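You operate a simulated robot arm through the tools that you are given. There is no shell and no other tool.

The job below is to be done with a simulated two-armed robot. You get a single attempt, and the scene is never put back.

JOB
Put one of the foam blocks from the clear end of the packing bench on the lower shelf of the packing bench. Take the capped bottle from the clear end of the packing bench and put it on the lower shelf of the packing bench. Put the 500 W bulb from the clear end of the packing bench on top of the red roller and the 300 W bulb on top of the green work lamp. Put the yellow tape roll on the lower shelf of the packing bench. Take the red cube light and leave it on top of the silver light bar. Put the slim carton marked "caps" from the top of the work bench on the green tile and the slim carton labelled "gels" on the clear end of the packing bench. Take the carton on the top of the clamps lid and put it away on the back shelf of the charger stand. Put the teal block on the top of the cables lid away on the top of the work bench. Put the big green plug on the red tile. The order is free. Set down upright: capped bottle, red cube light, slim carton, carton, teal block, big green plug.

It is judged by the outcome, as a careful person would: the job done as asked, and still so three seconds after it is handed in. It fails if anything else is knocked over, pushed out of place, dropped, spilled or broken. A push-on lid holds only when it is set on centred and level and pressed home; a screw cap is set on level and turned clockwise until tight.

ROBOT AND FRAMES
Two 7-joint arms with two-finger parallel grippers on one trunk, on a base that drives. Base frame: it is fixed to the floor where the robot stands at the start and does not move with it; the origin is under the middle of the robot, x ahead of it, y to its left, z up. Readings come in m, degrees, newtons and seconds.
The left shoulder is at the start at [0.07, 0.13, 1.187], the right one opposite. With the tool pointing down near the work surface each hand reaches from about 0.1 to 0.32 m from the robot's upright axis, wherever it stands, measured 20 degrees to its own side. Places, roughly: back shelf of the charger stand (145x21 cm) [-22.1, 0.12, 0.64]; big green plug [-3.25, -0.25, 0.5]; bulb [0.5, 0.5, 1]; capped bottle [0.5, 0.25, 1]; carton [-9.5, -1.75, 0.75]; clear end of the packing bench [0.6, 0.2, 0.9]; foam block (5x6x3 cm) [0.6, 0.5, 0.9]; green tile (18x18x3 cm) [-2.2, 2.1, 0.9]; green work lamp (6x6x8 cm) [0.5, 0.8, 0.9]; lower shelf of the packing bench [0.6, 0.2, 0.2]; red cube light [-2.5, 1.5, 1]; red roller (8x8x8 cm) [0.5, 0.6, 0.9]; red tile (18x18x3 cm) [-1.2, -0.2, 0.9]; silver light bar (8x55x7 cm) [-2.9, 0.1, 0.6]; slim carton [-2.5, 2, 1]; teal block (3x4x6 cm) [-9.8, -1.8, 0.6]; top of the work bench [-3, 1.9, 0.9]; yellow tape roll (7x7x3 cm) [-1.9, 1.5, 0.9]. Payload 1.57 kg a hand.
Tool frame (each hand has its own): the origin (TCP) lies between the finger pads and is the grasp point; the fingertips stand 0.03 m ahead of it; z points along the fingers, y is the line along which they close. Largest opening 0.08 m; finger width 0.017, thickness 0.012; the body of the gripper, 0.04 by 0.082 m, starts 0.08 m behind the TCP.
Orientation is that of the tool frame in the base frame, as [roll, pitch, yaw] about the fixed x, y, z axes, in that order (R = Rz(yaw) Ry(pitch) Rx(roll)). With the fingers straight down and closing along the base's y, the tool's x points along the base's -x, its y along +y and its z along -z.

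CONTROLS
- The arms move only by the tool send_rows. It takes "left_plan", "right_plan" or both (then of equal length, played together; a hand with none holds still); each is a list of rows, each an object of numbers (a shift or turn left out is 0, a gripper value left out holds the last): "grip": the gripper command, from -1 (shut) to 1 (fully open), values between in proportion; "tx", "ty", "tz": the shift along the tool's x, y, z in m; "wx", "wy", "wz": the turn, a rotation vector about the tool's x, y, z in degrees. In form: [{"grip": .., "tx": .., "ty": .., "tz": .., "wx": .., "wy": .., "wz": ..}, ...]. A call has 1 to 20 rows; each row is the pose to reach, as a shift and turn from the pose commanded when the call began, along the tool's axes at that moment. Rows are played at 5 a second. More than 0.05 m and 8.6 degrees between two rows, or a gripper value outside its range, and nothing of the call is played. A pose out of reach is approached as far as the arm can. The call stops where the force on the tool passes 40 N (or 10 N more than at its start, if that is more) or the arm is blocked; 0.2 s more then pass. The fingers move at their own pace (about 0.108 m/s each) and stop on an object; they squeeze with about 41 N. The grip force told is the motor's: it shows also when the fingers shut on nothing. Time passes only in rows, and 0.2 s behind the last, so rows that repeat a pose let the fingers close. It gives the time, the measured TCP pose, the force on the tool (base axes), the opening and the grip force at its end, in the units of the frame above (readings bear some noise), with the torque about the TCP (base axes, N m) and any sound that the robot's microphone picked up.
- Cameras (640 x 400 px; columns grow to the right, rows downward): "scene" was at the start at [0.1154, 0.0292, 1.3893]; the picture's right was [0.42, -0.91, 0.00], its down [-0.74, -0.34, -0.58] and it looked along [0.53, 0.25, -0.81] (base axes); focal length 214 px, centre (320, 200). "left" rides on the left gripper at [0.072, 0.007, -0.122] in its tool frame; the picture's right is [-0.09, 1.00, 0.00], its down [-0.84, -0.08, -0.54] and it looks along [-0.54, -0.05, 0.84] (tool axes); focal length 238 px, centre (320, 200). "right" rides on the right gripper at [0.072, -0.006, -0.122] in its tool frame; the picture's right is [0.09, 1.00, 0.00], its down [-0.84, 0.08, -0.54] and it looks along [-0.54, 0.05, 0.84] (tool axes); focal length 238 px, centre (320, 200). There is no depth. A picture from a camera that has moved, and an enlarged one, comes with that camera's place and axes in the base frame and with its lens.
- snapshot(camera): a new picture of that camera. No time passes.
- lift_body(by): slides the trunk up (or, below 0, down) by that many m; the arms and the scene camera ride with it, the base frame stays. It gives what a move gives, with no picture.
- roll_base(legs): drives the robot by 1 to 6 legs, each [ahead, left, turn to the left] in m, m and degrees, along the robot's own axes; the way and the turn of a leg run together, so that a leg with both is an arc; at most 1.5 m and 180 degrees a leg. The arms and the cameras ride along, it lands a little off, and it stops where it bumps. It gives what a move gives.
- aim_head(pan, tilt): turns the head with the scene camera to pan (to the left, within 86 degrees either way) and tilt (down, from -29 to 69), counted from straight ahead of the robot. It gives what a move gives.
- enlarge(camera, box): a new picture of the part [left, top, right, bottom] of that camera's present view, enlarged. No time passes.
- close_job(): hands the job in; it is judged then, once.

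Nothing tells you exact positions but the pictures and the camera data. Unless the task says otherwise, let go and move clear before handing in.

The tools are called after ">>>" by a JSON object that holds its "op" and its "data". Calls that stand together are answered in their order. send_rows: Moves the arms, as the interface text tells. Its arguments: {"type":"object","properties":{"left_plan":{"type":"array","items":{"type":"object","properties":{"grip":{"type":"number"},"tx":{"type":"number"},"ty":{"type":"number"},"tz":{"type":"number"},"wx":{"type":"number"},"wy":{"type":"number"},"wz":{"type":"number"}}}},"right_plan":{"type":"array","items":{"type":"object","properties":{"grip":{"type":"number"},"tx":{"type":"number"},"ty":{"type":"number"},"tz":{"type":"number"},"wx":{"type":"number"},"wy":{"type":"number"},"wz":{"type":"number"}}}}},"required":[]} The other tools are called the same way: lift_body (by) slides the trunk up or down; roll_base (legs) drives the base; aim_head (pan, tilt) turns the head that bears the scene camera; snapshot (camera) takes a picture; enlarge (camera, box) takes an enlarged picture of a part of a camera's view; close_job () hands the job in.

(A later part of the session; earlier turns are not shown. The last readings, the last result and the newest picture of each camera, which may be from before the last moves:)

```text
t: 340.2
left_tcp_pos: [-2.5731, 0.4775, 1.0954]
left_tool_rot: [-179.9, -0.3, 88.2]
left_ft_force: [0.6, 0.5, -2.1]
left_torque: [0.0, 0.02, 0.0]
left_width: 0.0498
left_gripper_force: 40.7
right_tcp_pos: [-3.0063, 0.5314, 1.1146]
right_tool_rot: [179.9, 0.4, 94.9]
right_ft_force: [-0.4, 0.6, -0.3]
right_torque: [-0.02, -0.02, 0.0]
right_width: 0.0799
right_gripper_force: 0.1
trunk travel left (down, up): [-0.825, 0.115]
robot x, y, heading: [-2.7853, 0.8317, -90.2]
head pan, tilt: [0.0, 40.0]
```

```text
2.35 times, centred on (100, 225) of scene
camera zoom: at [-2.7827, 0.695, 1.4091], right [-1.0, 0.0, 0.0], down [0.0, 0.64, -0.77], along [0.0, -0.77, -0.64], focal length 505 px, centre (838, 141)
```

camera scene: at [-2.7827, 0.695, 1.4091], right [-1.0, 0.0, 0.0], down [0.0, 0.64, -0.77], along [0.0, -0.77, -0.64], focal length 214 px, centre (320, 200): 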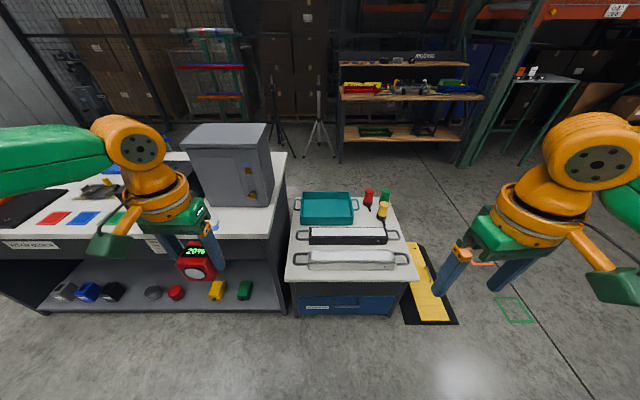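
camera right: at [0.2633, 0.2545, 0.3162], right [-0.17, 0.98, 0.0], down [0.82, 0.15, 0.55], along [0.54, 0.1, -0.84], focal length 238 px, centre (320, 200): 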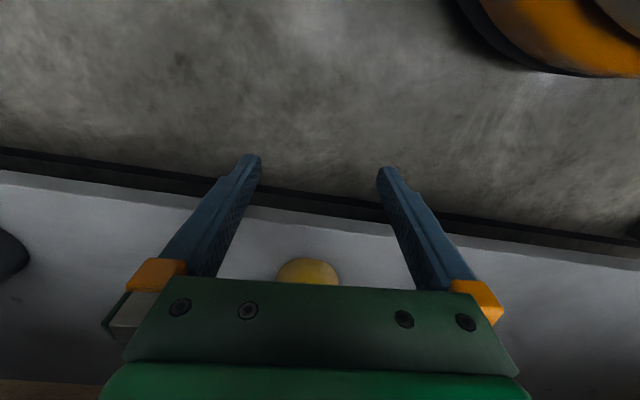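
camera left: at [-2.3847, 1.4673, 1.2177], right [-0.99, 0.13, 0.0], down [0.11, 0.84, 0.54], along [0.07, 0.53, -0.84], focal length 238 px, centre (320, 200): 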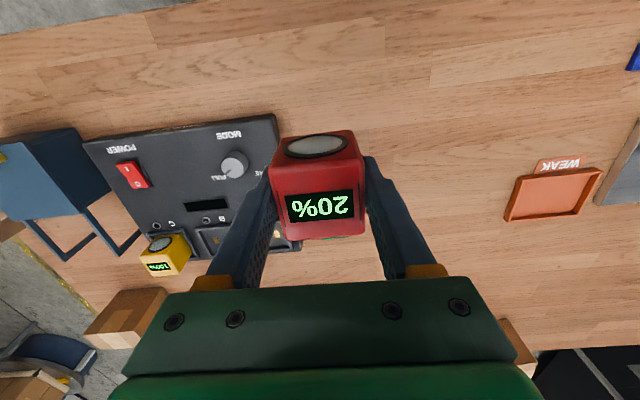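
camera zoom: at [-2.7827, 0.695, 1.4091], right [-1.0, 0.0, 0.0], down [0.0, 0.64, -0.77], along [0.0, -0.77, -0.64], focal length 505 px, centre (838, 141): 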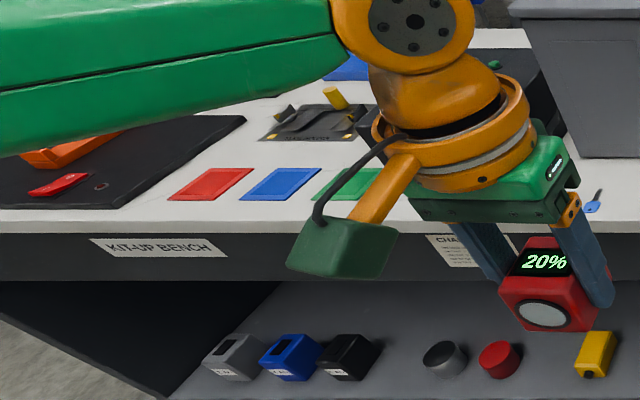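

The silver light bar lies on a cart near (−2.92, 0.14), top about z 0.63, with the green plug at the cart's back corner. I'll move so the left hand with the cube comes over the bar, then lower the trunk.

>>> {"op": "roll_base", "data": {"legs": [[0, -0.37, 0], [0.25, 0, 0]]}}

>>> {"op": "lift_body", "data": {"by": -0.32}}

>>> {"op": "aim_head", "data": {"pan": 15, "tilt": 50}}

>>> {"op": "snapshot", "data": {"camera": "scene"}}

>>> {"op": "snapshot", "data": {"camera": "left"}}

```text
t: 343.9
left_tcp_pos: [-2.9422, 0.2376, 1.0961]
left_tool_rot: [179.9, -0.4, 88.6]
left_ft_force: [0.5, 0.0, -2.2]
left_torque: [-0.02, 0.03, -0.03]
left_width: 0.0499
left_gripper_force: 41.0
right_tcp_pos: [-3.3741, 0.2876, 1.1143]
right_tool_rot: [179.9, 0.4, 95.2]
right_ft_force: [-0.1, -0.2, -0.3]
right_torque: [0.0, 0.01, 0.03]
right_width: 0.0798
right_gripper_force: 0.1
trunk travel left (down, up): [-0.825, 0.115]
robot x, y, heading: [-3.1556, 0.5865, -89.4]
head pan, tilt: [0.0, 40.0]
```

```text
t: 347.1
left_tcp_pos: [-2.9409, 0.2349, 0.7747]
left_tool_rot: [-179.9, -0.4, 88.6]
left_ft_force: [-0.7, 0.1, -2.2]
left_torque: [0.0, 0.01, -0.02]
left_width: 0.0497
left_gripper_force: 41.2
right_tcp_pos: [-3.3747, 0.2837, 0.794]
right_tool_rot: [179.9, 0.4, 95.2]
right_ft_force: [0.7, -0.3, 0.5]
right_torque: [0.02, 0.01, 0.0]
right_width: 0.0799
right_gripper_force: 0.1
trunk travel left (down, up): [-0.505, 0.435]
robot x, y, heading: [-3.1493, 0.5868, -89.6]
head pan, tilt: [0.0, 40.0]
```

```text
t: 347.9
left_tcp_pos: [-2.9434, 0.2335, 0.7757]
left_tool_rot: [-179.9, -0.4, 88.5]
left_ft_force: [-0.2, 0.0, -2.5]
left_torque: [0.01, 0.02, -0.02]
left_width: 0.0497
left_gripper_force: 40.8
right_tcp_pos: [-3.3753, 0.285, 0.794]
right_tool_rot: [179.9, 0.3, 95.2]
right_ft_force: [-0.2, -0.8, -0.1]
right_torque: [0.03, -0.01, 0.02]
right_width: 0.08
right_gripper_force: 0.0
trunk travel left (down, up): [-0.505, 0.435]
robot x, y, heading: [-3.1523, 0.5866, -89.5]
head pan, tilt: [15.0, 50.0]
```

```text
taken
camera scene: at [-3.1316, 0.4611, 1.0751], right [-0.96, -0.26, 0.0], down [-0.2, 0.74, -0.64], along [0.17, -0.62, -0.77], focal length 214 px, centre (320, 200)
```

scene: 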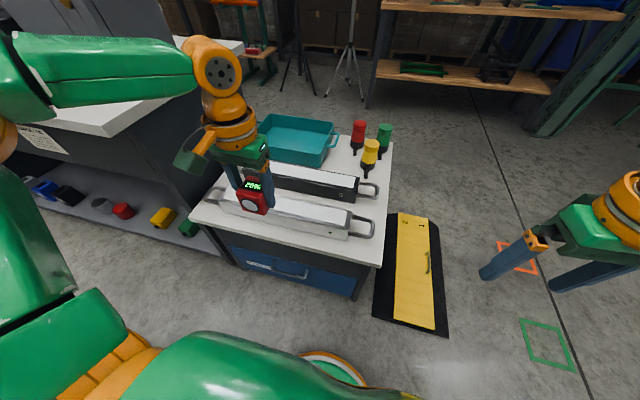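

```text
taken
camera left: at [-2.9323, 0.3055, 0.8968], right [0.99, -0.12, 0.0], down [-0.1, -0.84, 0.54], along [-0.06, -0.53, -0.84], focal length 238 px, centre (320, 200)
```

left: 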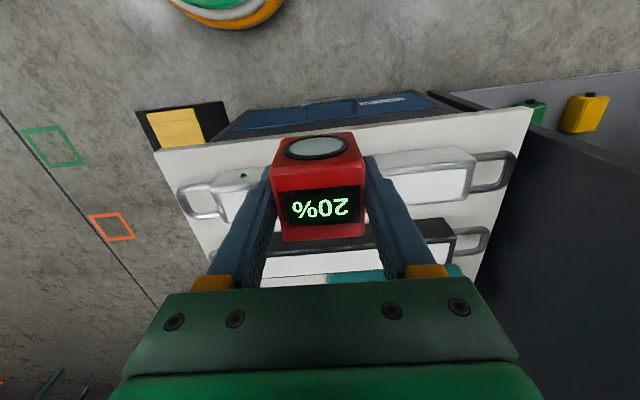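

>>> {"op": "send_rows", "data": {"left_plan": [{"tx": -0.045, "ty": 0.001}, {"tx": -0.095, "ty": 0.0025}, {"tx": -0.095, "ty": 0.0025, "tz": 0.03}, {"tx": -0.095, "ty": 0.0025, "tz": 0.06}, {"tx": -0.095, "ty": 0.0025, "tz": 0.06}]}}

>>> {"op": "snapshot", "data": {"camera": "left"}}

>>> {"op": "enlarge", "data": {"camera": "scene", "box": [190, 130, 390, 270]}}

```text
t: 349.1
left_tcp_pos: [-2.9394, 0.1504, 0.7156]
left_tool_rot: [-179.8, -0.3, 88.6]
left_ft_force: [0.3, -0.1, -2.3]
left_torque: [0.0, -0.01, 0.01]
left_width: 0.0498
left_gripper_force: 41.3
left hand out of reach, approached as far as the arm can: row 2, 3, 4, 5
right_tcp_pos: [-3.375, 0.2859, 0.7934]
right_tool_rot: [179.8, 0.3, 95.3]
right_ft_force: [0.0, -0.6, 0.6]
right_torque: [0.01, 0.0, 0.0]
right_width: 0.0799
right_gripper_force: 0.1
trunk travel left (down, up): [-0.505, 0.435]
robot x, y, heading: [-3.1541, 0.5885, -89.5]
head pan, tilt: [15.0, 50.0]
```

```text
taken
camera left: at [-2.9292, 0.2206, 0.8373], right [0.99, -0.12, 0.0], down [-0.1, -0.84, 0.54], along [-0.06, -0.53, -0.84], focal length 238 px, centre (320, 200)
```

left: 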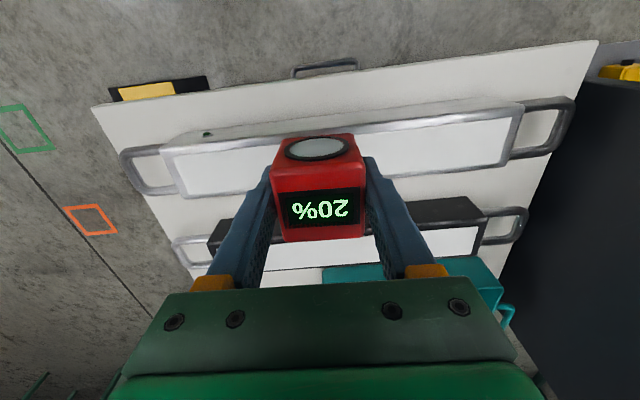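

```text
2.86 times, centred on (290, 200) of scene
camera zoom: at [-3.1316, 0.4614, 1.0751], right [-0.96, -0.26, 0.0], down [-0.2, 0.74, -0.64], along [0.17, -0.62, -0.77], focal length 613 px, centre (406, 200)
```

zoom: 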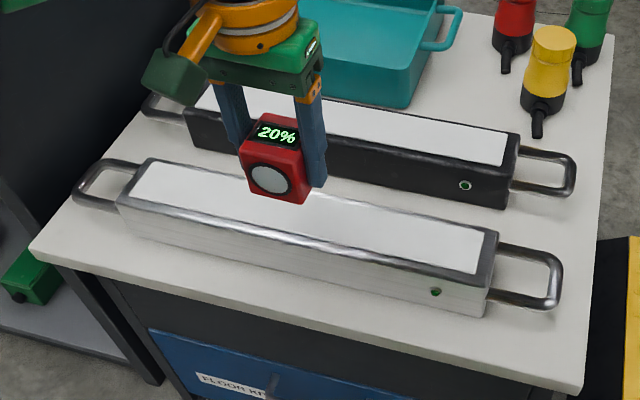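

The bar top is likely lower, about z 0.588, centred near y 0.115. Advance 4 cm, lower the trunk 5 cm, and re-check.

>>> {"op": "roll_base", "data": {"legs": [[0.04, 0, 0]]}}

>>> {"op": "lift_body", "data": {"by": -0.05}}

>>> {"op": "snapshot", "data": {"camera": "left"}}

>>> {"op": "enlarge", "data": {"camera": "scene", "box": [190, 130, 390, 270]}}

```text
t: 349.9
left_tcp_pos: [-2.9392, 0.1104, 0.7157]
left_tool_rot: [-179.8, -0.3, 88.5]
left_ft_force: [-0.5, 0.2, -1.8]
left_torque: [0.02, 0.02, 0.02]
left_width: 0.0494
left_gripper_force: 40.6
right_tcp_pos: [-3.3754, 0.2477, 0.7932]
right_tool_rot: [180.0, 0.2, 95.1]
right_ft_force: [-0.2, -0.3, -0.5]
right_torque: [0.04, 0.03, 0.01]
right_width: 0.0801
right_gripper_force: 0.0
trunk travel left (down, up): [-0.505, 0.435]
robot x, y, heading: [-3.1512, 0.5468, -89.8]
head pan, tilt: [15.0, 50.0]
```

```text
t: 350.9
left_tcp_pos: [-2.9386, 0.1097, 0.6654]
left_tool_rot: [-180.0, -0.3, 88.5]
left_ft_force: [0.2, 0.4, -3.2]
left_torque: [0.04, -0.01, 0.01]
left_width: 0.0496
left_gripper_force: 40.3
right_tcp_pos: [-3.3758, 0.2474, 0.7438]
right_tool_rot: [180.0, 0.3, 95.1]
right_ft_force: [0.2, 0.5, 0.9]
right_torque: [0.0, 0.03, -0.01]
right_width: 0.0801
right_gripper_force: 0.0
trunk travel left (down, up): [-0.455, 0.485]
robot x, y, heading: [-3.151, 0.5472, -89.8]
head pan, tilt: [15.0, 50.0]
```

```text
taken
camera left: at [-2.9295, 0.1808, 0.7874], right [0.99, -0.12, 0.0], down [-0.1, -0.84, 0.54], along [-0.07, -0.53, -0.84], focal length 238 px, centre (320, 200)
```

left: 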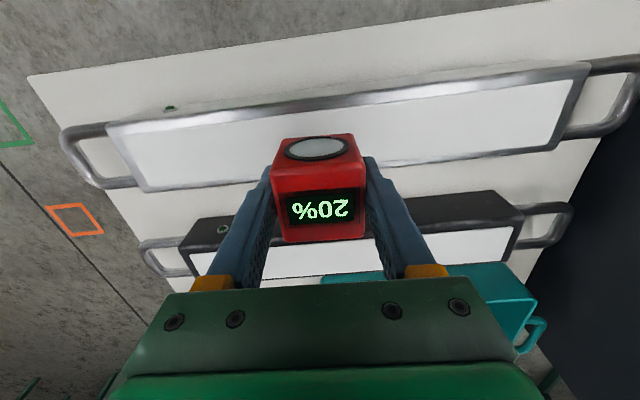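

```text
2.86 times, centred on (290, 200) of scene
camera zoom: at [-3.1315, 0.4218, 1.025], right [-0.97, -0.26, 0.0], down [-0.2, 0.74, -0.64], along [0.17, -0.62, -0.77], focal length 613 px, centre (406, 200)
```

zoom: 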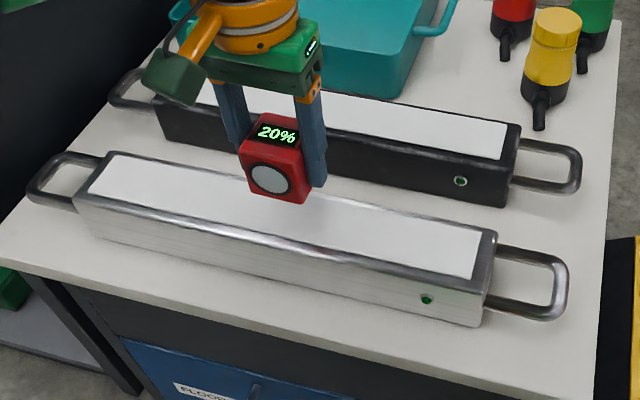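

Cube is centred over the bar (y ≈ 0.11). Lower step by step.

>>> {"op": "send_rows", "data": {"left_plan": [{"tz": 0.015}, {"tz": 0.03}, {"tz": 0.035}, {"tz": 0.035}]}}

>>> {"op": "snapshot", "data": {"camera": "left"}}

>>> {"op": "enlarge", "data": {"camera": "scene", "box": [190, 130, 390, 270]}}

```text
t: 351.9
left_tcp_pos: [-2.9385, 0.1137, 0.6298]
left_tool_rot: [-179.8, -0.2, 88.5]
left_ft_force: [-0.3, -0.1, -2.3]
left_torque: [-0.01, 0.02, 0.0]
left_width: 0.0497
left_gripper_force: 41.2
left hand out of reach, approached as far as the arm can: row 2, 3, 4
right_tcp_pos: [-3.3753, 0.2463, 0.7433]
right_tool_rot: [179.8, 0.3, 95.2]
right_ft_force: [1.0, 0.6, 0.4]
right_torque: [-0.02, 0.01, -0.01]
right_width: 0.0801
right_gripper_force: 0.0
trunk travel left (down, up): [-0.455, 0.485]
robot x, y, heading: [-3.1498, 0.5512, -89.6]
head pan, tilt: [15.0, 50.0]
```

```text
taken
camera left: at [-2.9284, 0.1846, 0.7523], right [0.99, -0.12, 0.0], down [-0.1, -0.84, 0.54], along [-0.07, -0.53, -0.84], focal length 238 px, centre (320, 200)
```

left: 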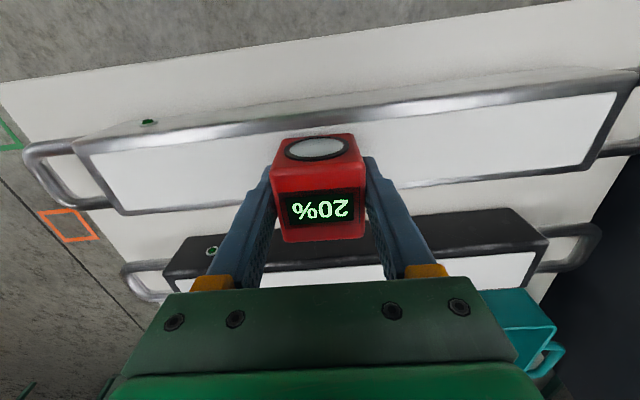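

```text
2.86 times, centred on (290, 200) of scene
camera zoom: at [-3.1315, 0.4216, 1.025], right [-0.97, -0.26, 0.0], down [-0.2, 0.74, -0.64], along [0.17, -0.62, -0.77], focal length 613 px, centre (406, 200)
```

zoom: 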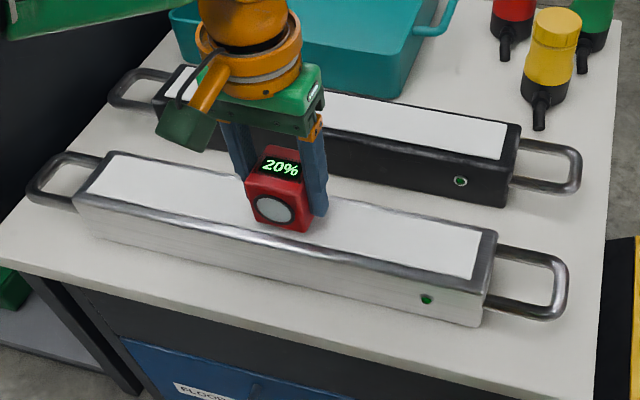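

>>> {"op": "lift_body", "data": {"by": -0.022}}

>>> {"op": "send_rows", "data": {"left_plan": [{"tz": 0.001}, {"tz": 0.003}, {"tz": 0.003}]}}

>>> {"op": "enlarge", "data": {"camera": "scene", "box": [230, 150, 330, 220]}}

```text
t: 352.5
left_tcp_pos: [-2.9392, 0.1153, 0.616]
left_tool_rot: [-179.9, 0.6, 88.6]
left_ft_force: [-2.7, 10.3, 22.3]
left_torque: [0.48, -0.6, 0.39]
left_width: 0.0495
left_gripper_force: 41.1
right_tcp_pos: [-3.3772, 0.2508, 0.7232]
right_tool_rot: [179.8, 0.7, 95.1]
right_ft_force: [-0.7, 0.2, -0.2]
right_torque: [0.0, 0.0, -0.03]
right_width: 0.0802
right_gripper_force: 0.1
trunk travel left (down, up): [-0.433, 0.507]
robot x, y, heading: [-3.1506, 0.5484, -89.8]
head pan, tilt: [15.0, 50.0]
stopped: the force on the tool passed its limit at 51 N (the readings are from after the stop); the commanded pose is now the measured one
```

```text
t: 353.1
left_tcp_pos: [-2.9391, 0.1162, 0.6155]
left_tool_rot: [180.0, 0.9, 88.6]
left_ft_force: [-2.3, 11.3, 26.9]
left_torque: [0.79, -0.47, 0.32]
left_width: 0.0495
left_gripper_force: 41.2
right_tcp_pos: [-3.3776, 0.2523, 0.7232]
right_tool_rot: [179.8, 0.8, 95.2]
right_ft_force: [-1.4, -0.2, 0.0]
right_torque: [-0.02, 0.01, -0.01]
right_width: 0.0799
right_gripper_force: 0.1
trunk travel left (down, up): [-0.433, 0.507]
robot x, y, heading: [-3.1484, 0.5488, -89.5]
head pan, tilt: [15.0, 50.0]
stopped in row 3 (left hand): the force on the tool passed its limit at 43 N (the readings are from after the stop); the commanded pose is now the measured one
```

```text
5.71 times, centred on (280, 185) of scene
camera zoom: at [-3.1349, 0.4298, 1.0041], right [-0.96, -0.26, 0.0], down [-0.2, 0.73, -0.65], along [0.17, -0.63, -0.76], focal length 1226 px, centre (549, 286)
```

zoom: 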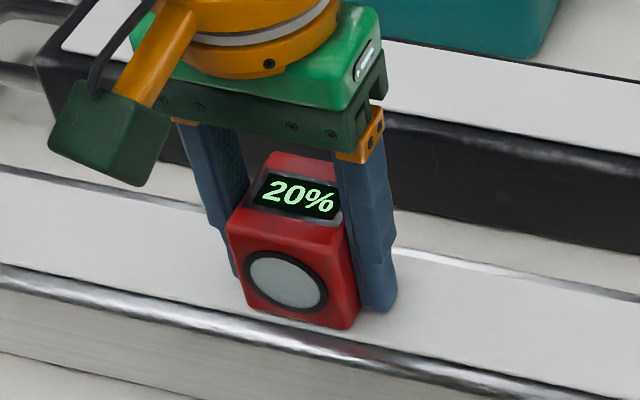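

On the bar. Relieve, open, and lift straight up.

>>> {"op": "send_rows", "data": {"left_plan": [{"tz": -0.002}, {"tz": -0.003}, {"tz": -0.003}]}}

>>> {"op": "enlarge", "data": {"camera": "left", "box": [240, 80, 400, 260]}}

```text
t: 353.9
left_tcp_pos: [-2.9397, 0.115, 0.6153]
left_tool_rot: [-179.9, 0.9, 88.6]
left_ft_force: [-5.1, 8.2, 17.6]
left_torque: [0.46, -0.4, 0.26]
left_width: 0.0495
left_gripper_force: 41.3
right_tcp_pos: [-3.3766, 0.25, 0.723]
right_tool_rot: [179.8, 0.6, 95.1]
right_ft_force: [0.3, 1.1, 0.3]
right_torque: [-0.01, -0.07, 0.0]
right_width: 0.0799
right_gripper_force: 0.0
trunk travel left (down, up): [-0.433, 0.507]
robot x, y, heading: [-3.1524, 0.5495, -89.8]
head pan, tilt: [15.0, 50.0]
```

```text
2.22 times, centred on (320, 170) of left
camera zoom: at [-2.9298, 0.1879, 0.7362], right [0.99, -0.12, 0.0], down [-0.1, -0.83, 0.55], along [-0.06, -0.55, -0.83], focal length 530 px, centre (320, 267)
```

zoom: 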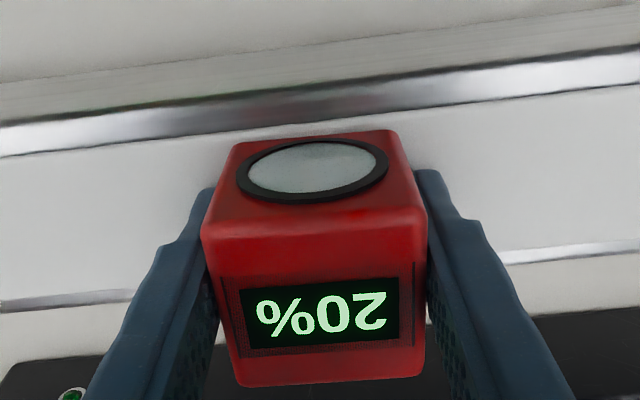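

>>> {"op": "send_rows", "data": {"left_plan": [{"tz": -0.002}, {"tz": -0.004}, {"tz": -0.004}]}}

```text
t: 354.8
left_tcp_pos: [-2.9364, 0.1112, 0.6166]
left_tool_rot: [-179.7, 0.4, 88.6]
left_ft_force: [0.2, -0.2, -3.0]
left_torque: [0.02, 0.0, 0.02]
left_width: 0.0498
left_gripper_force: 41.0
right_tcp_pos: [-3.3753, 0.2456, 0.7212]
right_tool_rot: [179.9, 0.4, 95.1]
right_ft_force: [-0.6, -1.0, 0.0]
right_torque: [-0.01, -0.03, 0.0]
right_width: 0.08
right_gripper_force: 0.0
trunk travel left (down, up): [-0.433, 0.507]
robot x, y, heading: [-3.153, 0.5487, -89.5]
head pan, tilt: [15.0, 50.0]
```

>>> {"op": "send_rows", "data": {"left_plan": [{"tz": 0.0015}, {"tz": 0.002, "grip": -0.2}, {"tz": 0.002, "grip": 0.2}, {"tz": 0.002, "grip": 0.75}, {"tz": 0.002, "grip": 0.75}, {"tz": -0.03, "grip": 0.75}, {"tz": -0.07, "grip": 0.75}, {"tz": -0.11, "grip": 0.75}]}}

>>> {"op": "enlarge", "data": {"camera": "scene", "box": [190, 130, 390, 270]}}

>>> {"op": "snapshot", "data": {"camera": "left"}}

```text
t: 356.6
left_tcp_pos: [-2.9382, 0.1215, 0.7265]
left_tool_rot: [-179.8, 0.4, 88.6]
left_ft_force: [0.3, -0.6, 0.2]
left_torque: [0.0, -0.03, -0.01]
left_width: 0.0697
left_gripper_force: 0.1
left hand out of reach, approached as far as the arm can: row 8
right_tcp_pos: [-3.3757, 0.2467, 0.7218]
right_tool_rot: [179.9, 0.3, 95.2]
right_ft_force: [-0.6, -0.5, -0.2]
right_torque: [-0.01, 0.02, 0.0]
right_width: 0.0799
right_gripper_force: 0.0
trunk travel left (down, up): [-0.433, 0.507]
robot x, y, heading: [-3.1495, 0.5509, -89.9]
head pan, tilt: [15.0, 50.0]
```

```text
2.86 times, centred on (290, 200) of scene
camera zoom: at [-3.1317, 0.4228, 1.003], right [-0.96, -0.26, 0.0], down [-0.2, 0.74, -0.64], along [0.17, -0.62, -0.77], focal length 613 px, centre (406, 200)
```

zoom: 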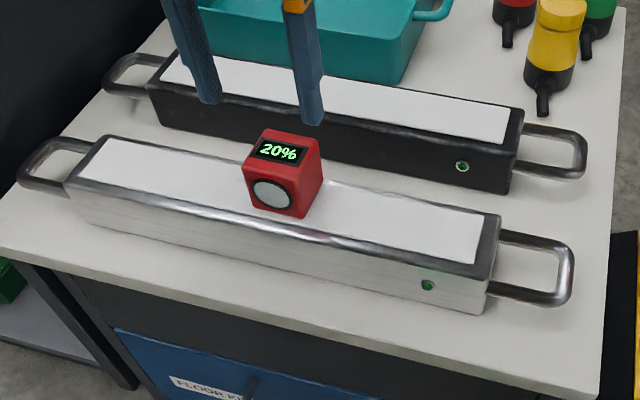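

```text
taken
camera left: at [-2.9286, 0.1934, 0.8467], right [0.99, -0.12, 0.0], down [-0.1, -0.83, 0.55], along [-0.07, -0.54, -0.84], focal length 238 px, centre (320, 200)
```

left: 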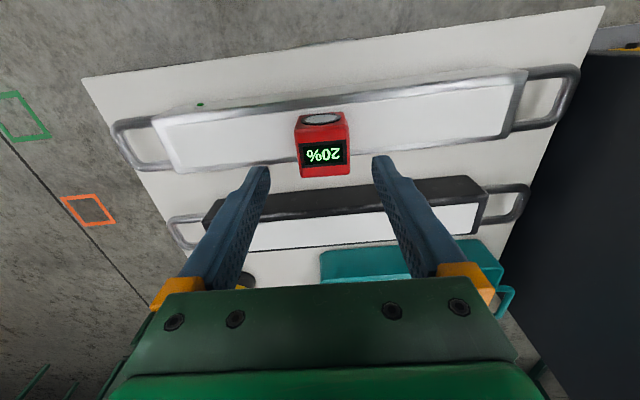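

The red cube stands on the silver bar. For the plug I need to reach the cart's far corner; let me raise up and look around to the west and south before driving round.

>>> {"op": "lift_body", "data": {"by": 0.3}}

>>> {"op": "roll_base", "data": {"legs": [[-0.3, 0, 0]]}}

>>> {"op": "aim_head", "data": {"pan": -60, "tilt": 20}}

>>> {"op": "snapshot", "data": {"camera": "scene"}}

>>> {"op": "aim_head", "data": {"pan": 0, "tilt": 20}}

>>> {"op": "snapshot", "data": {"camera": "scene"}}

```text
t: 359.6
left_tcp_pos: [-2.9378, 0.1194, 1.0257]
left_tool_rot: [-179.7, 0.5, 88.5]
left_ft_force: [0.2, 0.3, -0.7]
left_torque: [0.0, 0.03, 0.05]
left_width: 0.07
left_gripper_force: 0.1
right_tcp_pos: [-3.3753, 0.246, 1.0214]
right_tool_rot: [179.9, 0.3, 95.1]
right_ft_force: [-0.3, -1.0, -0.2]
right_torque: [-0.01, 0.01, 0.02]
right_width: 0.08
right_gripper_force: 0.1
trunk travel left (down, up): [-0.733, 0.207]
robot x, y, heading: [-3.1489, 0.55, -89.8]
head pan, tilt: [15.0, 50.0]
```

```text
t: 361.6
left_tcp_pos: [-2.9418, 0.4153, 1.0248]
left_tool_rot: [-179.7, 0.4, 88.1]
left_ft_force: [-0.6, -0.5, 0.4]
left_torque: [0.02, -0.03, -0.02]
left_width: 0.0699
left_gripper_force: 0.1
right_tcp_pos: [-3.3787, 0.5457, 1.0216]
right_tool_rot: [179.9, 0.2, 94.6]
right_ft_force: [0.2, 0.2, 0.2]
right_torque: [0.01, 0.0, 0.02]
right_width: 0.0802
right_gripper_force: 0.0
trunk travel left (down, up): [-0.733, 0.207]
robot x, y, heading: [-3.1544, 0.8493, -90.1]
head pan, tilt: [15.0, 50.0]
```

```text
t: 363.1
left_tcp_pos: [-2.9413, 0.4175, 1.0251]
left_tool_rot: [-179.8, 0.6, 88.0]
left_ft_force: [0.2, -0.5, -0.2]
left_torque: [0.01, 0.04, 0.01]
left_width: 0.07
left_gripper_force: 0.0
right_tcp_pos: [-3.3767, 0.5475, 1.0217]
right_tool_rot: [179.9, 0.4, 94.6]
right_ft_force: [0.3, -0.3, -0.6]
right_torque: [-0.01, 0.02, 0.0]
right_width: 0.08
right_gripper_force: 0.1
trunk travel left (down, up): [-0.733, 0.207]
robot x, y, heading: [-3.1515, 0.8455, -90.4]
head pan, tilt: [-60.0, 20.0]
```

```text
taken
camera scene: at [-3.2329, 0.7491, 1.3485], right [-0.5, 0.87, 0.0], down [0.3, 0.17, -0.94], along [-0.82, -0.47, -0.34], focal length 214 px, centre (320, 200)
```

scene: 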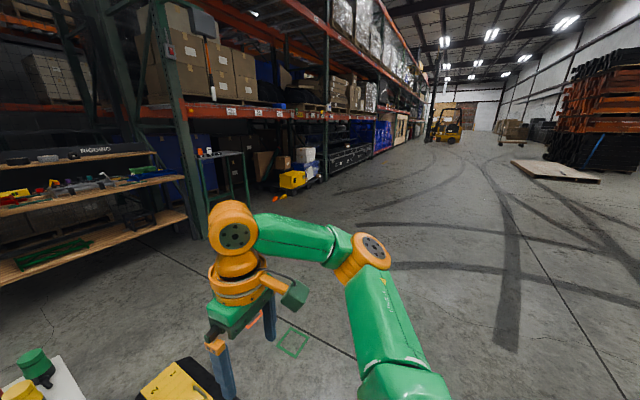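

```text
t: 364.4
left_tcp_pos: [-2.9415, 0.4188, 1.0258]
left_tool_rot: [-179.8, 0.5, 88.1]
left_ft_force: [0.5, -0.5, 0.0]
left_torque: [-0.01, -0.01, 0.02]
left_width: 0.07
left_gripper_force: 0.1
right_tcp_pos: [-3.3776, 0.5462, 1.0229]
right_tool_rot: [179.9, 0.3, 94.6]
right_ft_force: [-0.1, -0.1, -0.3]
right_torque: [-0.02, 0.01, 0.02]
right_width: 0.0797
right_gripper_force: 0.0
trunk travel left (down, up): [-0.733, 0.207]
robot x, y, heading: [-3.1498, 0.8453, -90.3]
head pan, tilt: [0.0, 20.0]
```

```text
taken
camera scene: at [-3.1527, 0.7022, 1.3486], right [-1.0, 0.01, 0.0], down [0.0, 0.34, -0.94], along [-0.01, -0.94, -0.34], focal length 214 px, centre (320, 200)
```

scene: 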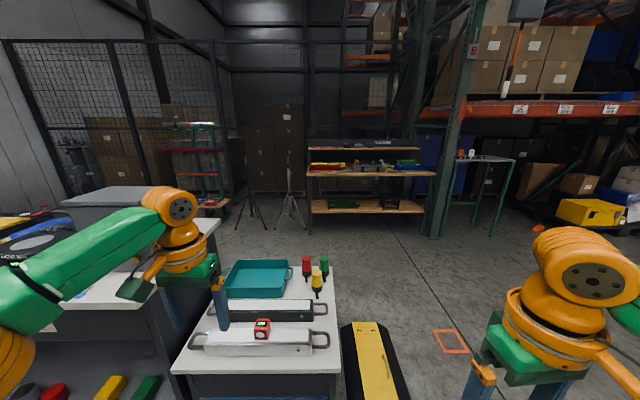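

The aisle is open. Driving around the west side of the cart to its south side.

>>> {"op": "roll_base", "data": {"legs": [[0, -0.95, 0.3], [1.5, 0, 0], [0.28, 0, 0], [0, 1.08, 0], [0, 0, 180]]}}

>>> {"op": "aim_head", "data": {"pan": 0, "tilt": 45}}

>>> {"op": "snapshot", "data": {"camera": "scene"}}

```text
t: 390.7
left_tcp_pos: [-3.2442, -0.5207, 1.0263]
left_tool_rot: [-179.8, 0.5, -88.9]
left_ft_force: [-0.4, -0.7, 1.0]
left_torque: [-0.01, 0.02, 0.0]
left_width: 0.0702
left_gripper_force: 0.0
right_tcp_pos: [-2.8013, -0.6275, 1.0232]
right_tool_rot: [180.0, 0.3, -82.3]
right_ft_force: [-1.2, 0.6, 0.4]
right_torque: [0.01, 0.0, 0.02]
right_width: 0.08
right_gripper_force: 0.0
trunk travel left (down, up): [-0.733, 0.207]
robot x, y, heading: [-3.0138, -0.9397, 92.7]
head pan, tilt: [0.0, 20.0]
```

```text
t: 391.6
left_tcp_pos: [-3.2434, -0.5206, 1.0263]
left_tool_rot: [-179.8, 0.4, -88.8]
left_ft_force: [-0.2, 0.2, 0.3]
left_torque: [0.0, 0.02, -0.01]
left_width: 0.07
left_gripper_force: 0.0
right_tcp_pos: [-2.8012, -0.6259, 1.0216]
right_tool_rot: [179.9, 0.3, -82.2]
right_ft_force: [0.0, 0.2, -0.4]
right_torque: [0.03, 0.02, 0.03]
right_width: 0.0802
right_gripper_force: 0.1
trunk travel left (down, up): [-0.733, 0.207]
robot x, y, heading: [-3.0124, -0.9421, 92.8]
head pan, tilt: [0.0, 45.0]
```

```text
taken
camera scene: at [-3.0192, -0.8094, 1.31], right [1.0, 0.05, 0.0], down [0.03, -0.71, -0.71], along [-0.03, 0.71, -0.71], focal length 214 px, centre (320, 200)
```

scene: 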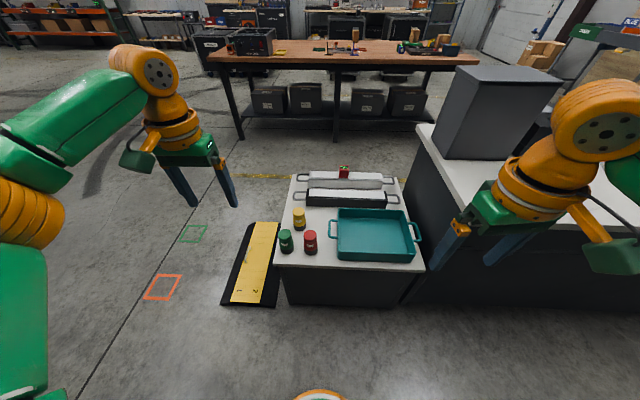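

I'll shift west so the right hand lines up with the plug (away from the white bench), then lower.

>>> {"op": "roll_base", "data": {"legs": [[0, 0.38, -2.7]]}}

>>> {"op": "lift_body", "data": {"by": -0.28}}

>>> {"op": "aim_head", "data": {"pan": -15, "tilt": 45}}

>>> {"op": "snapshot", "data": {"camera": "scene"}}

>>> {"op": "snapshot", "data": {"camera": "right"}}

```text
t: 394.0
left_tcp_pos: [-3.6029, -0.5219, 1.0262]
left_tool_rot: [-179.8, 0.6, -91.2]
left_ft_force: [0.2, 0.0, -0.1]
left_torque: [0.0, 0.02, 0.0]
left_width: 0.07
left_gripper_force: 0.0
right_tcp_pos: [-3.1667, -0.6476, 1.0216]
right_tool_rot: [179.8, 0.3, -84.7]
right_ft_force: [-0.1, -0.1, -0.3]
right_torque: [-0.02, 0.02, 0.02]
right_width: 0.0801
right_gripper_force: 0.0
trunk travel left (down, up): [-0.733, 0.207]
robot x, y, heading: [-3.3905, -0.9517, 90.6]
head pan, tilt: [0.0, 45.0]
```

```text
t: 396.8
left_tcp_pos: [-3.6045, -0.5228, 0.7459]
left_tool_rot: [-179.8, 0.5, -91.1]
left_ft_force: [-0.1, 0.7, -1.0]
left_torque: [0.03, 0.05, 0.01]
left_width: 0.0701
left_gripper_force: 0.0
right_tcp_pos: [-3.1658, -0.6472, 0.7415]
right_tool_rot: [179.8, 0.3, -84.7]
right_ft_force: [0.2, -0.3, 0.1]
right_torque: [0.01, -0.01, -0.02]
right_width: 0.0802
right_gripper_force: 0.1
trunk travel left (down, up): [-0.453, 0.487]
robot x, y, heading: [-3.3908, -0.9545, 90.4]
head pan, tilt: [0.0, 45.0]
```

```text
t: 397.6
left_tcp_pos: [-3.6053, -0.5227, 0.7449]
left_tool_rot: [-179.8, 0.5, -91.2]
left_ft_force: [0.7, -0.5, -0.5]
left_torque: [0.02, 0.01, -0.01]
left_width: 0.0699
left_gripper_force: 0.1
right_tcp_pos: [-3.1668, -0.6475, 0.7419]
right_tool_rot: [179.8, 0.3, -84.7]
right_ft_force: [0.9, 0.2, -0.6]
right_torque: [0.0, 0.01, -0.05]
right_width: 0.08
right_gripper_force: 0.0
trunk travel left (down, up): [-0.453, 0.487]
robot x, y, heading: [-3.391, -0.9465, 90.5]
head pan, tilt: [-15.0, 45.0]
```

```text
taken
camera scene: at [-3.3709, -0.8225, 1.0299], right [0.97, -0.25, 0.0], down [-0.18, -0.68, -0.71], along [0.18, 0.68, -0.71], focal length 214 px, centre (320, 200)
```

scene: 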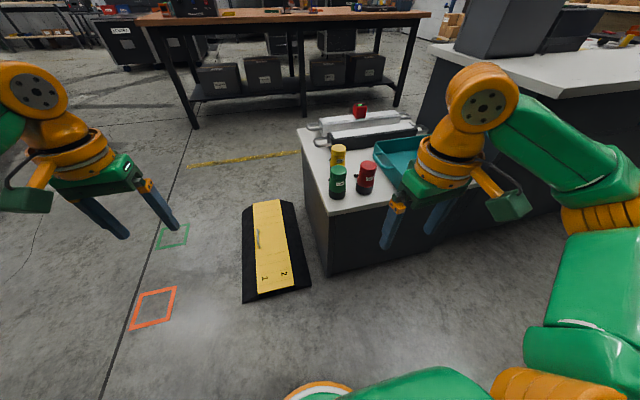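

```text
taken
camera right: at [-3.1524, -0.718, 0.864], right [-0.98, -0.18, 0.0], down [-0.15, 0.82, 0.55], along [-0.1, 0.54, -0.84], focal length 238 px, centre (320, 200)
```

right: 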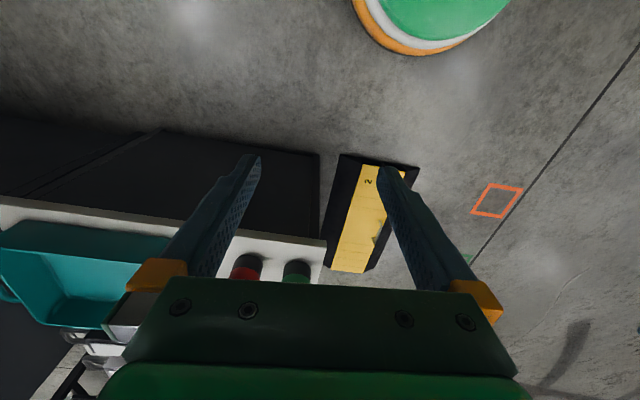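

>>> {"op": "enlarge", "data": {"camera": "scene", "box": [300, 130, 400, 220]}}

>>> {"op": "enlarge", "data": {"camera": "right", "box": [210, 220, 350, 290]}}

```text
4.44 times, centred on (350, 175) of scene
camera zoom: at [-3.3709, -0.8225, 1.0299], right [0.97, -0.25, 0.0], down [-0.18, -0.68, -0.71], along [0.18, 0.68, -0.71], focal length 953 px, centre (187, 311)
```

zoom: 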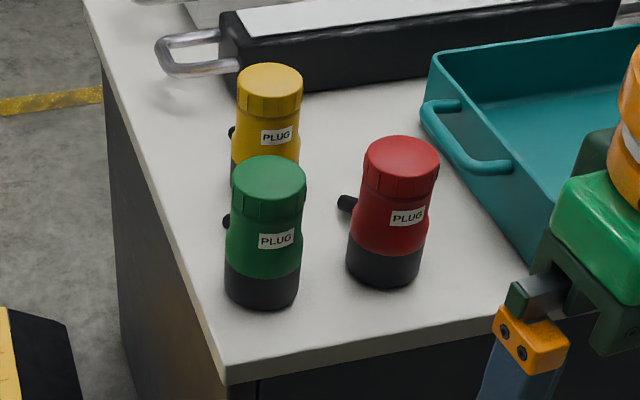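

```text
4.57 times, centred on (280, 255) of right
camera zoom: at [-3.1524, -0.718, 0.864], right [-0.98, -0.18, 0.0], down [-0.15, 0.82, 0.55], along [-0.1, 0.54, -0.84], focal length 1090 px, centre (503, -51)
```

zoom: 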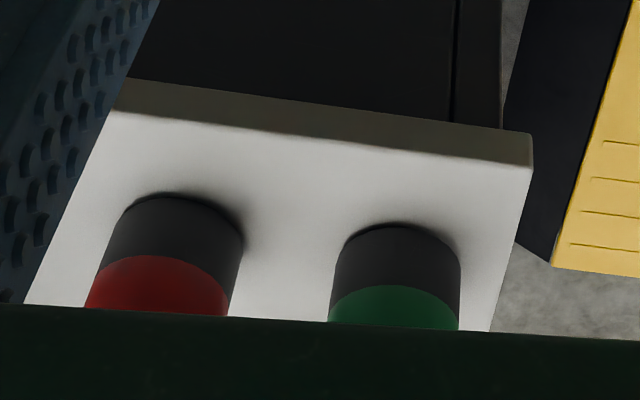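

The green plug stands at about (−3.178, −0.30), ~9 cm tall, 5.8 cm wide. I'll advance and hover over it with the right hand.

>>> {"op": "roll_base", "data": {"legs": [[0.24, 0, -0.5]]}}

>>> {"op": "lift_body", "data": {"by": -0.05}}

>>> {"op": "snapshot", "data": {"camera": "right"}}

```text
t: 399.4
left_tcp_pos: [-3.6012, -0.2708, 0.7459]
left_tool_rot: [-179.8, 0.5, -91.9]
left_ft_force: [0.5, 1.0, -0.2]
left_torque: [-0.03, -0.01, 0.02]
left_width: 0.0697
left_gripper_force: 0.2
right_tcp_pos: [-3.1653, -0.3988, 0.7415]
right_tool_rot: [179.9, 0.3, -85.2]
right_ft_force: [0.5, 0.5, -0.4]
right_torque: [-0.01, -0.01, 0.02]
right_width: 0.0799
right_gripper_force: 0.0
trunk travel left (down, up): [-0.453, 0.487]
robot x, y, heading: [-3.3932, -0.7011, 89.7]
head pan, tilt: [-15.0, 45.0]
```

```text
t: 400.4
left_tcp_pos: [-3.6016, -0.2698, 0.6965]
left_tool_rot: [-179.8, 0.4, -91.8]
left_ft_force: [-0.1, 0.3, 0.3]
left_torque: [0.01, -0.01, 0.03]
left_width: 0.07
left_gripper_force: 0.0
right_tcp_pos: [-3.1652, -0.3992, 0.6918]
right_tool_rot: [179.9, 0.3, -85.2]
right_ft_force: [-0.8, 0.7, 0.7]
right_torque: [-0.03, -0.01, 0.0]
right_width: 0.0798
right_gripper_force: 0.1
trunk travel left (down, up): [-0.403, 0.537]
robot x, y, heading: [-3.3913, -0.7019, 90.1]
head pan, tilt: [-15.0, 45.0]
```

```text
taken
camera right: at [-3.1508, -0.4699, 0.8139], right [-0.98, -0.17, 0.0], down [-0.15, 0.82, 0.55], along [-0.1, 0.54, -0.84], focal length 238 px, centre (320, 200)
```

right: 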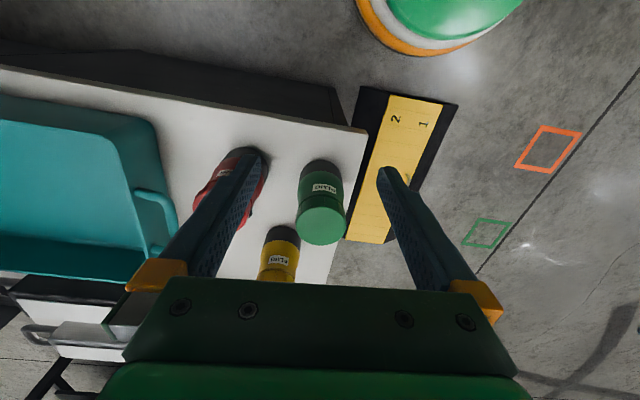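

>>> {"op": "send_rows", "data": {"right_plan": [{"tx": -0.035, "ty": 0.003}, {"tx": -0.07, "ty": 0.006}, {"tx": -0.097, "ty": 0.008}, {"tx": -0.097, "ty": 0.008, "tz": 0.015}, {"tx": -0.097, "ty": 0.008, "tz": 0.015}]}}

>>> {"op": "snapshot", "data": {"camera": "right"}}

>>> {"op": "enlarge", "data": {"camera": "scene", "box": [300, 100, 440, 240]}}

```text
t: 401.6
left_tcp_pos: [-3.602, -0.2703, 0.6961]
left_tool_rot: [-179.6, 0.5, -91.8]
left_ft_force: [0.2, 0.2, -0.7]
left_torque: [-0.02, -0.02, 0.03]
left_width: 0.0701
left_gripper_force: 0.1
right_tcp_pos: [-3.1785, -0.3019, 0.6795]
right_tool_rot: [179.9, 0.3, -85.1]
right_ft_force: [-0.4, 0.3, -0.3]
right_torque: [-0.01, 0.03, 0.01]
right_width: 0.0799
right_gripper_force: 0.2
trunk travel left (down, up): [-0.403, 0.537]
robot x, y, heading: [-3.3875, -0.7023, 89.9]
head pan, tilt: [-15.0, 45.0]
```

```text
taken
camera right: at [-3.1643, -0.3721, 0.801], right [-0.98, -0.17, 0.0], down [-0.15, 0.82, 0.55], along [-0.1, 0.54, -0.84], focal length 238 px, centre (320, 200)
```

right: 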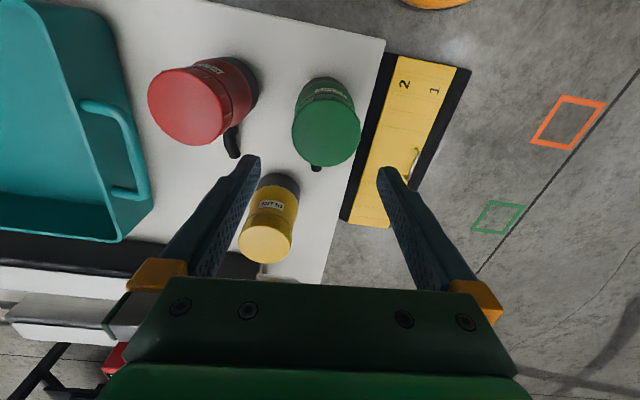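

```text
2.86 times, centred on (370, 170) of scene
camera zoom: at [-3.3703, -0.5721, 0.9799], right [0.97, -0.26, 0.0], down [-0.18, -0.68, -0.71], along [0.18, 0.68, -0.71], focal length 613 px, centre (177, 286)
```

zoom: 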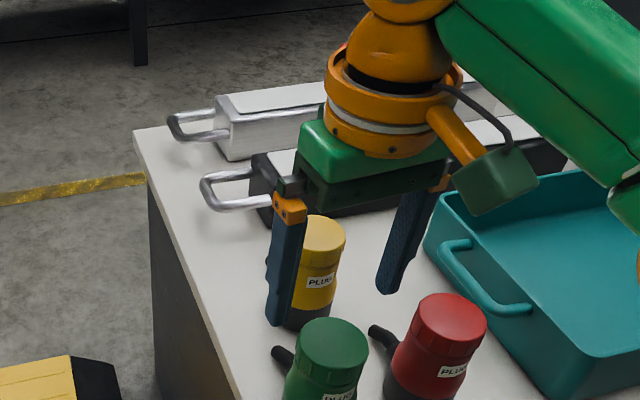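

Two-view check: plug centre (−3.178, −0.318), top z ≈ 0.628. Adjust back 1.6 cm and descend.

>>> {"op": "send_rows", "data": {"right_plan": [{"tx": 0.016, "ty": 0.002}, {"tx": 0.016, "ty": 0.002, "tz": 0.02}, {"tx": 0.016, "ty": 0.002, "tz": 0.04}, {"tx": 0.016, "ty": 0.002, "tz": 0.04}]}}

>>> {"op": "snapshot", "data": {"camera": "right"}}

```text
t: 402.6
left_tcp_pos: [-3.6015, -0.2687, 0.6952]
left_tool_rot: [-179.7, 0.4, -91.8]
left_ft_force: [0.3, -0.3, 0.1]
left_torque: [0.02, 0.02, 0.01]
left_width: 0.0699
left_gripper_force: 0.1
right_tcp_pos: [-3.1831, -0.3157, 0.64]
right_tool_rot: [179.9, 0.3, -85.3]
right_ft_force: [-0.1, 0.5, 1.1]
right_torque: [0.01, 0.01, 0.01]
right_width: 0.0798
right_gripper_force: 0.1
trunk travel left (down, up): [-0.403, 0.537]
robot x, y, heading: [-3.3889, -0.7003, 89.8]
head pan, tilt: [-15.0, 45.0]
```

```text
taken
camera right: at [-3.1683, -0.3871, 0.7616], right [-0.98, -0.17, 0.0], down [-0.15, 0.82, 0.55], along [-0.1, 0.54, -0.84], focal length 238 px, centre (320, 200)
```

right: 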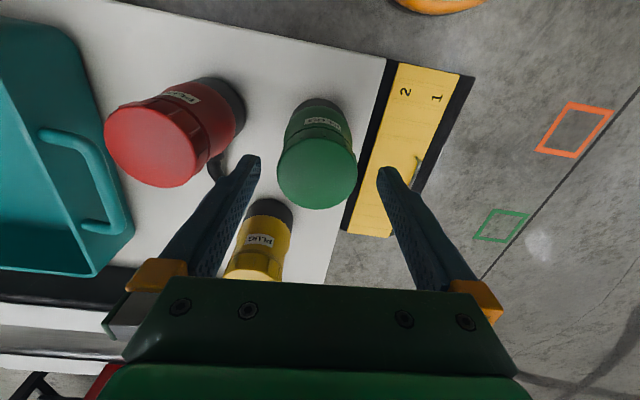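

>>> {"op": "send_rows", "data": {"right_plan": [{"tx": 0.007, "tz": 0.02}, {"tx": 0.007, "tz": 0.045}, {"tx": 0.007, "tz": 0.068}, {"tx": 0.007, "tz": 0.068}, {"tx": 0.007, "tz": 0.068, "grip": 0.3}, {"tx": 0.007, "tz": 0.068, "grip": -0.3}, {"tx": 0.007, "tz": 0.068, "grip": -1}, {"tx": 0.007, "tz": 0.068, "grip": -1}]}}

>>> {"op": "snapshot", "data": {"camera": "right"}}

>>> {"op": "enlarge", "data": {"camera": "scene", "box": [300, 120, 440, 260]}}

```text
t: 404.4
left_tcp_pos: [-3.6018, -0.2706, 0.696]
left_tool_rot: [-179.8, 0.5, -91.8]
left_ft_force: [-0.3, -0.2, -0.7]
left_torque: [-0.02, 0.01, -0.01]
left_width: 0.07
left_gripper_force: 0.0
right_tcp_pos: [-3.1823, -0.3236, 0.5688]
right_tool_rot: [179.8, 0.3, -85.2]
right_ft_force: [-1.1, -1.0, 0.5]
right_torque: [-0.03, 0.03, 0.01]
right_width: 0.0567
right_gripper_force: 41.2
trunk travel left (down, up): [-0.403, 0.537]
robot x, y, heading: [-3.3926, -0.6975, 89.7]
head pan, tilt: [-15.0, 45.0]
```

```text
taken
camera right: at [-3.1685, -0.3946, 0.6923], right [-0.98, -0.17, 0.0], down [-0.15, 0.82, 0.55], along [-0.1, 0.54, -0.84], focal length 238 px, centre (320, 200)
```

right: 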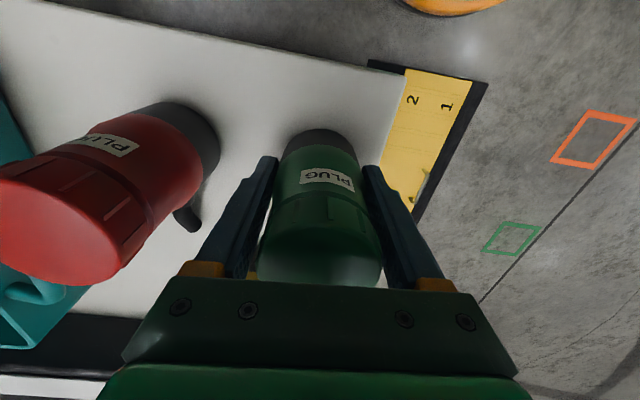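

```text
2.86 times, centred on (370, 190) of scene
camera zoom: at [-3.3702, -0.572, 0.9799], right [0.97, -0.26, 0.0], down [-0.18, -0.68, -0.71], along [0.18, 0.68, -0.71], focal length 613 px, centre (177, 229)
```

zoom: 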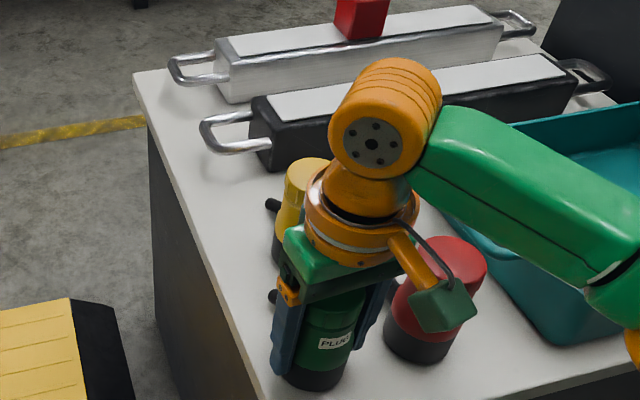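

Plug gripped. Lift straight up.

>>> {"op": "send_rows", "data": {"right_plan": [{"tz": -0.03}, {"tz": -0.06}, {"tz": -0.1}, {"tz": -0.14}, {"tz": -0.16}]}}

>>> {"op": "lift_body", "data": {"by": 0.38}}

>>> {"op": "snapshot", "data": {"camera": "right"}}

>>> {"op": "snapshot", "data": {"camera": "scene"}}

```text
t: 405.6
left_tcp_pos: [-3.6009, -0.27, 0.6948]
left_tool_rot: [-179.8, 0.3, -91.8]
left_ft_force: [-0.2, 0.6, 0.0]
left_torque: [-0.01, 0.02, 0.03]
left_width: 0.0701
left_gripper_force: 0.1
right_tcp_pos: [-3.1814, -0.3268, 0.7305]
right_tool_rot: [179.8, 0.2, -85.2]
right_ft_force: [0.2, 0.2, -2.5]
right_torque: [-0.02, -0.03, -0.01]
right_width: 0.0562
right_gripper_force: 41.1
trunk travel left (down, up): [-0.403, 0.537]
robot x, y, heading: [-3.3901, -0.7004, 90.2]
head pan, tilt: [-15.0, 45.0]
```

```text
t: 409.2
left_tcp_pos: [-3.6014, -0.2693, 1.0754]
left_tool_rot: [-179.8, 0.4, -91.8]
left_ft_force: [0.2, -0.2, -0.4]
left_torque: [0.0, -0.02, 0.03]
left_width: 0.0701
left_gripper_force: 0.0
right_tcp_pos: [-3.1818, -0.3254, 1.1093]
right_tool_rot: [179.9, 0.3, -85.2]
right_ft_force: [0.1, -0.1, -3.9]
right_torque: [0.03, 0.0, -0.02]
right_width: 0.056
right_gripper_force: 41.3
trunk travel left (down, up): [-0.783, 0.157]
robot x, y, heading: [-3.3933, -0.6988, 90.1]
head pan, tilt: [-15.0, 45.0]
```

```text
taken
camera right: at [-3.1671, -0.3967, 1.2311], right [-0.98, -0.17, 0.0], down [-0.15, 0.83, 0.55], along [-0.1, 0.54, -0.84], focal length 238 px, centre (320, 200)
```

right: 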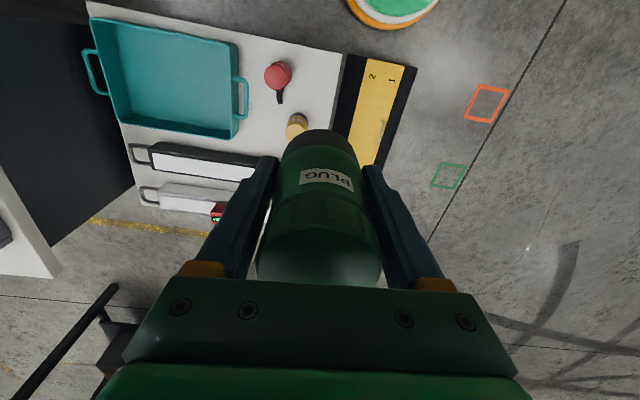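

```text
taken
camera scene: at [-3.3698, -0.5713, 1.3598], right [0.97, -0.26, 0.0], down [-0.18, -0.68, -0.71], along [0.18, 0.68, -0.71], focal length 214 px, centre (320, 200)
```

scene: 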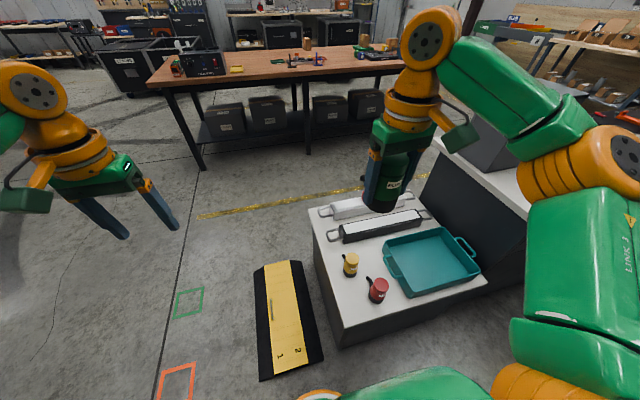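

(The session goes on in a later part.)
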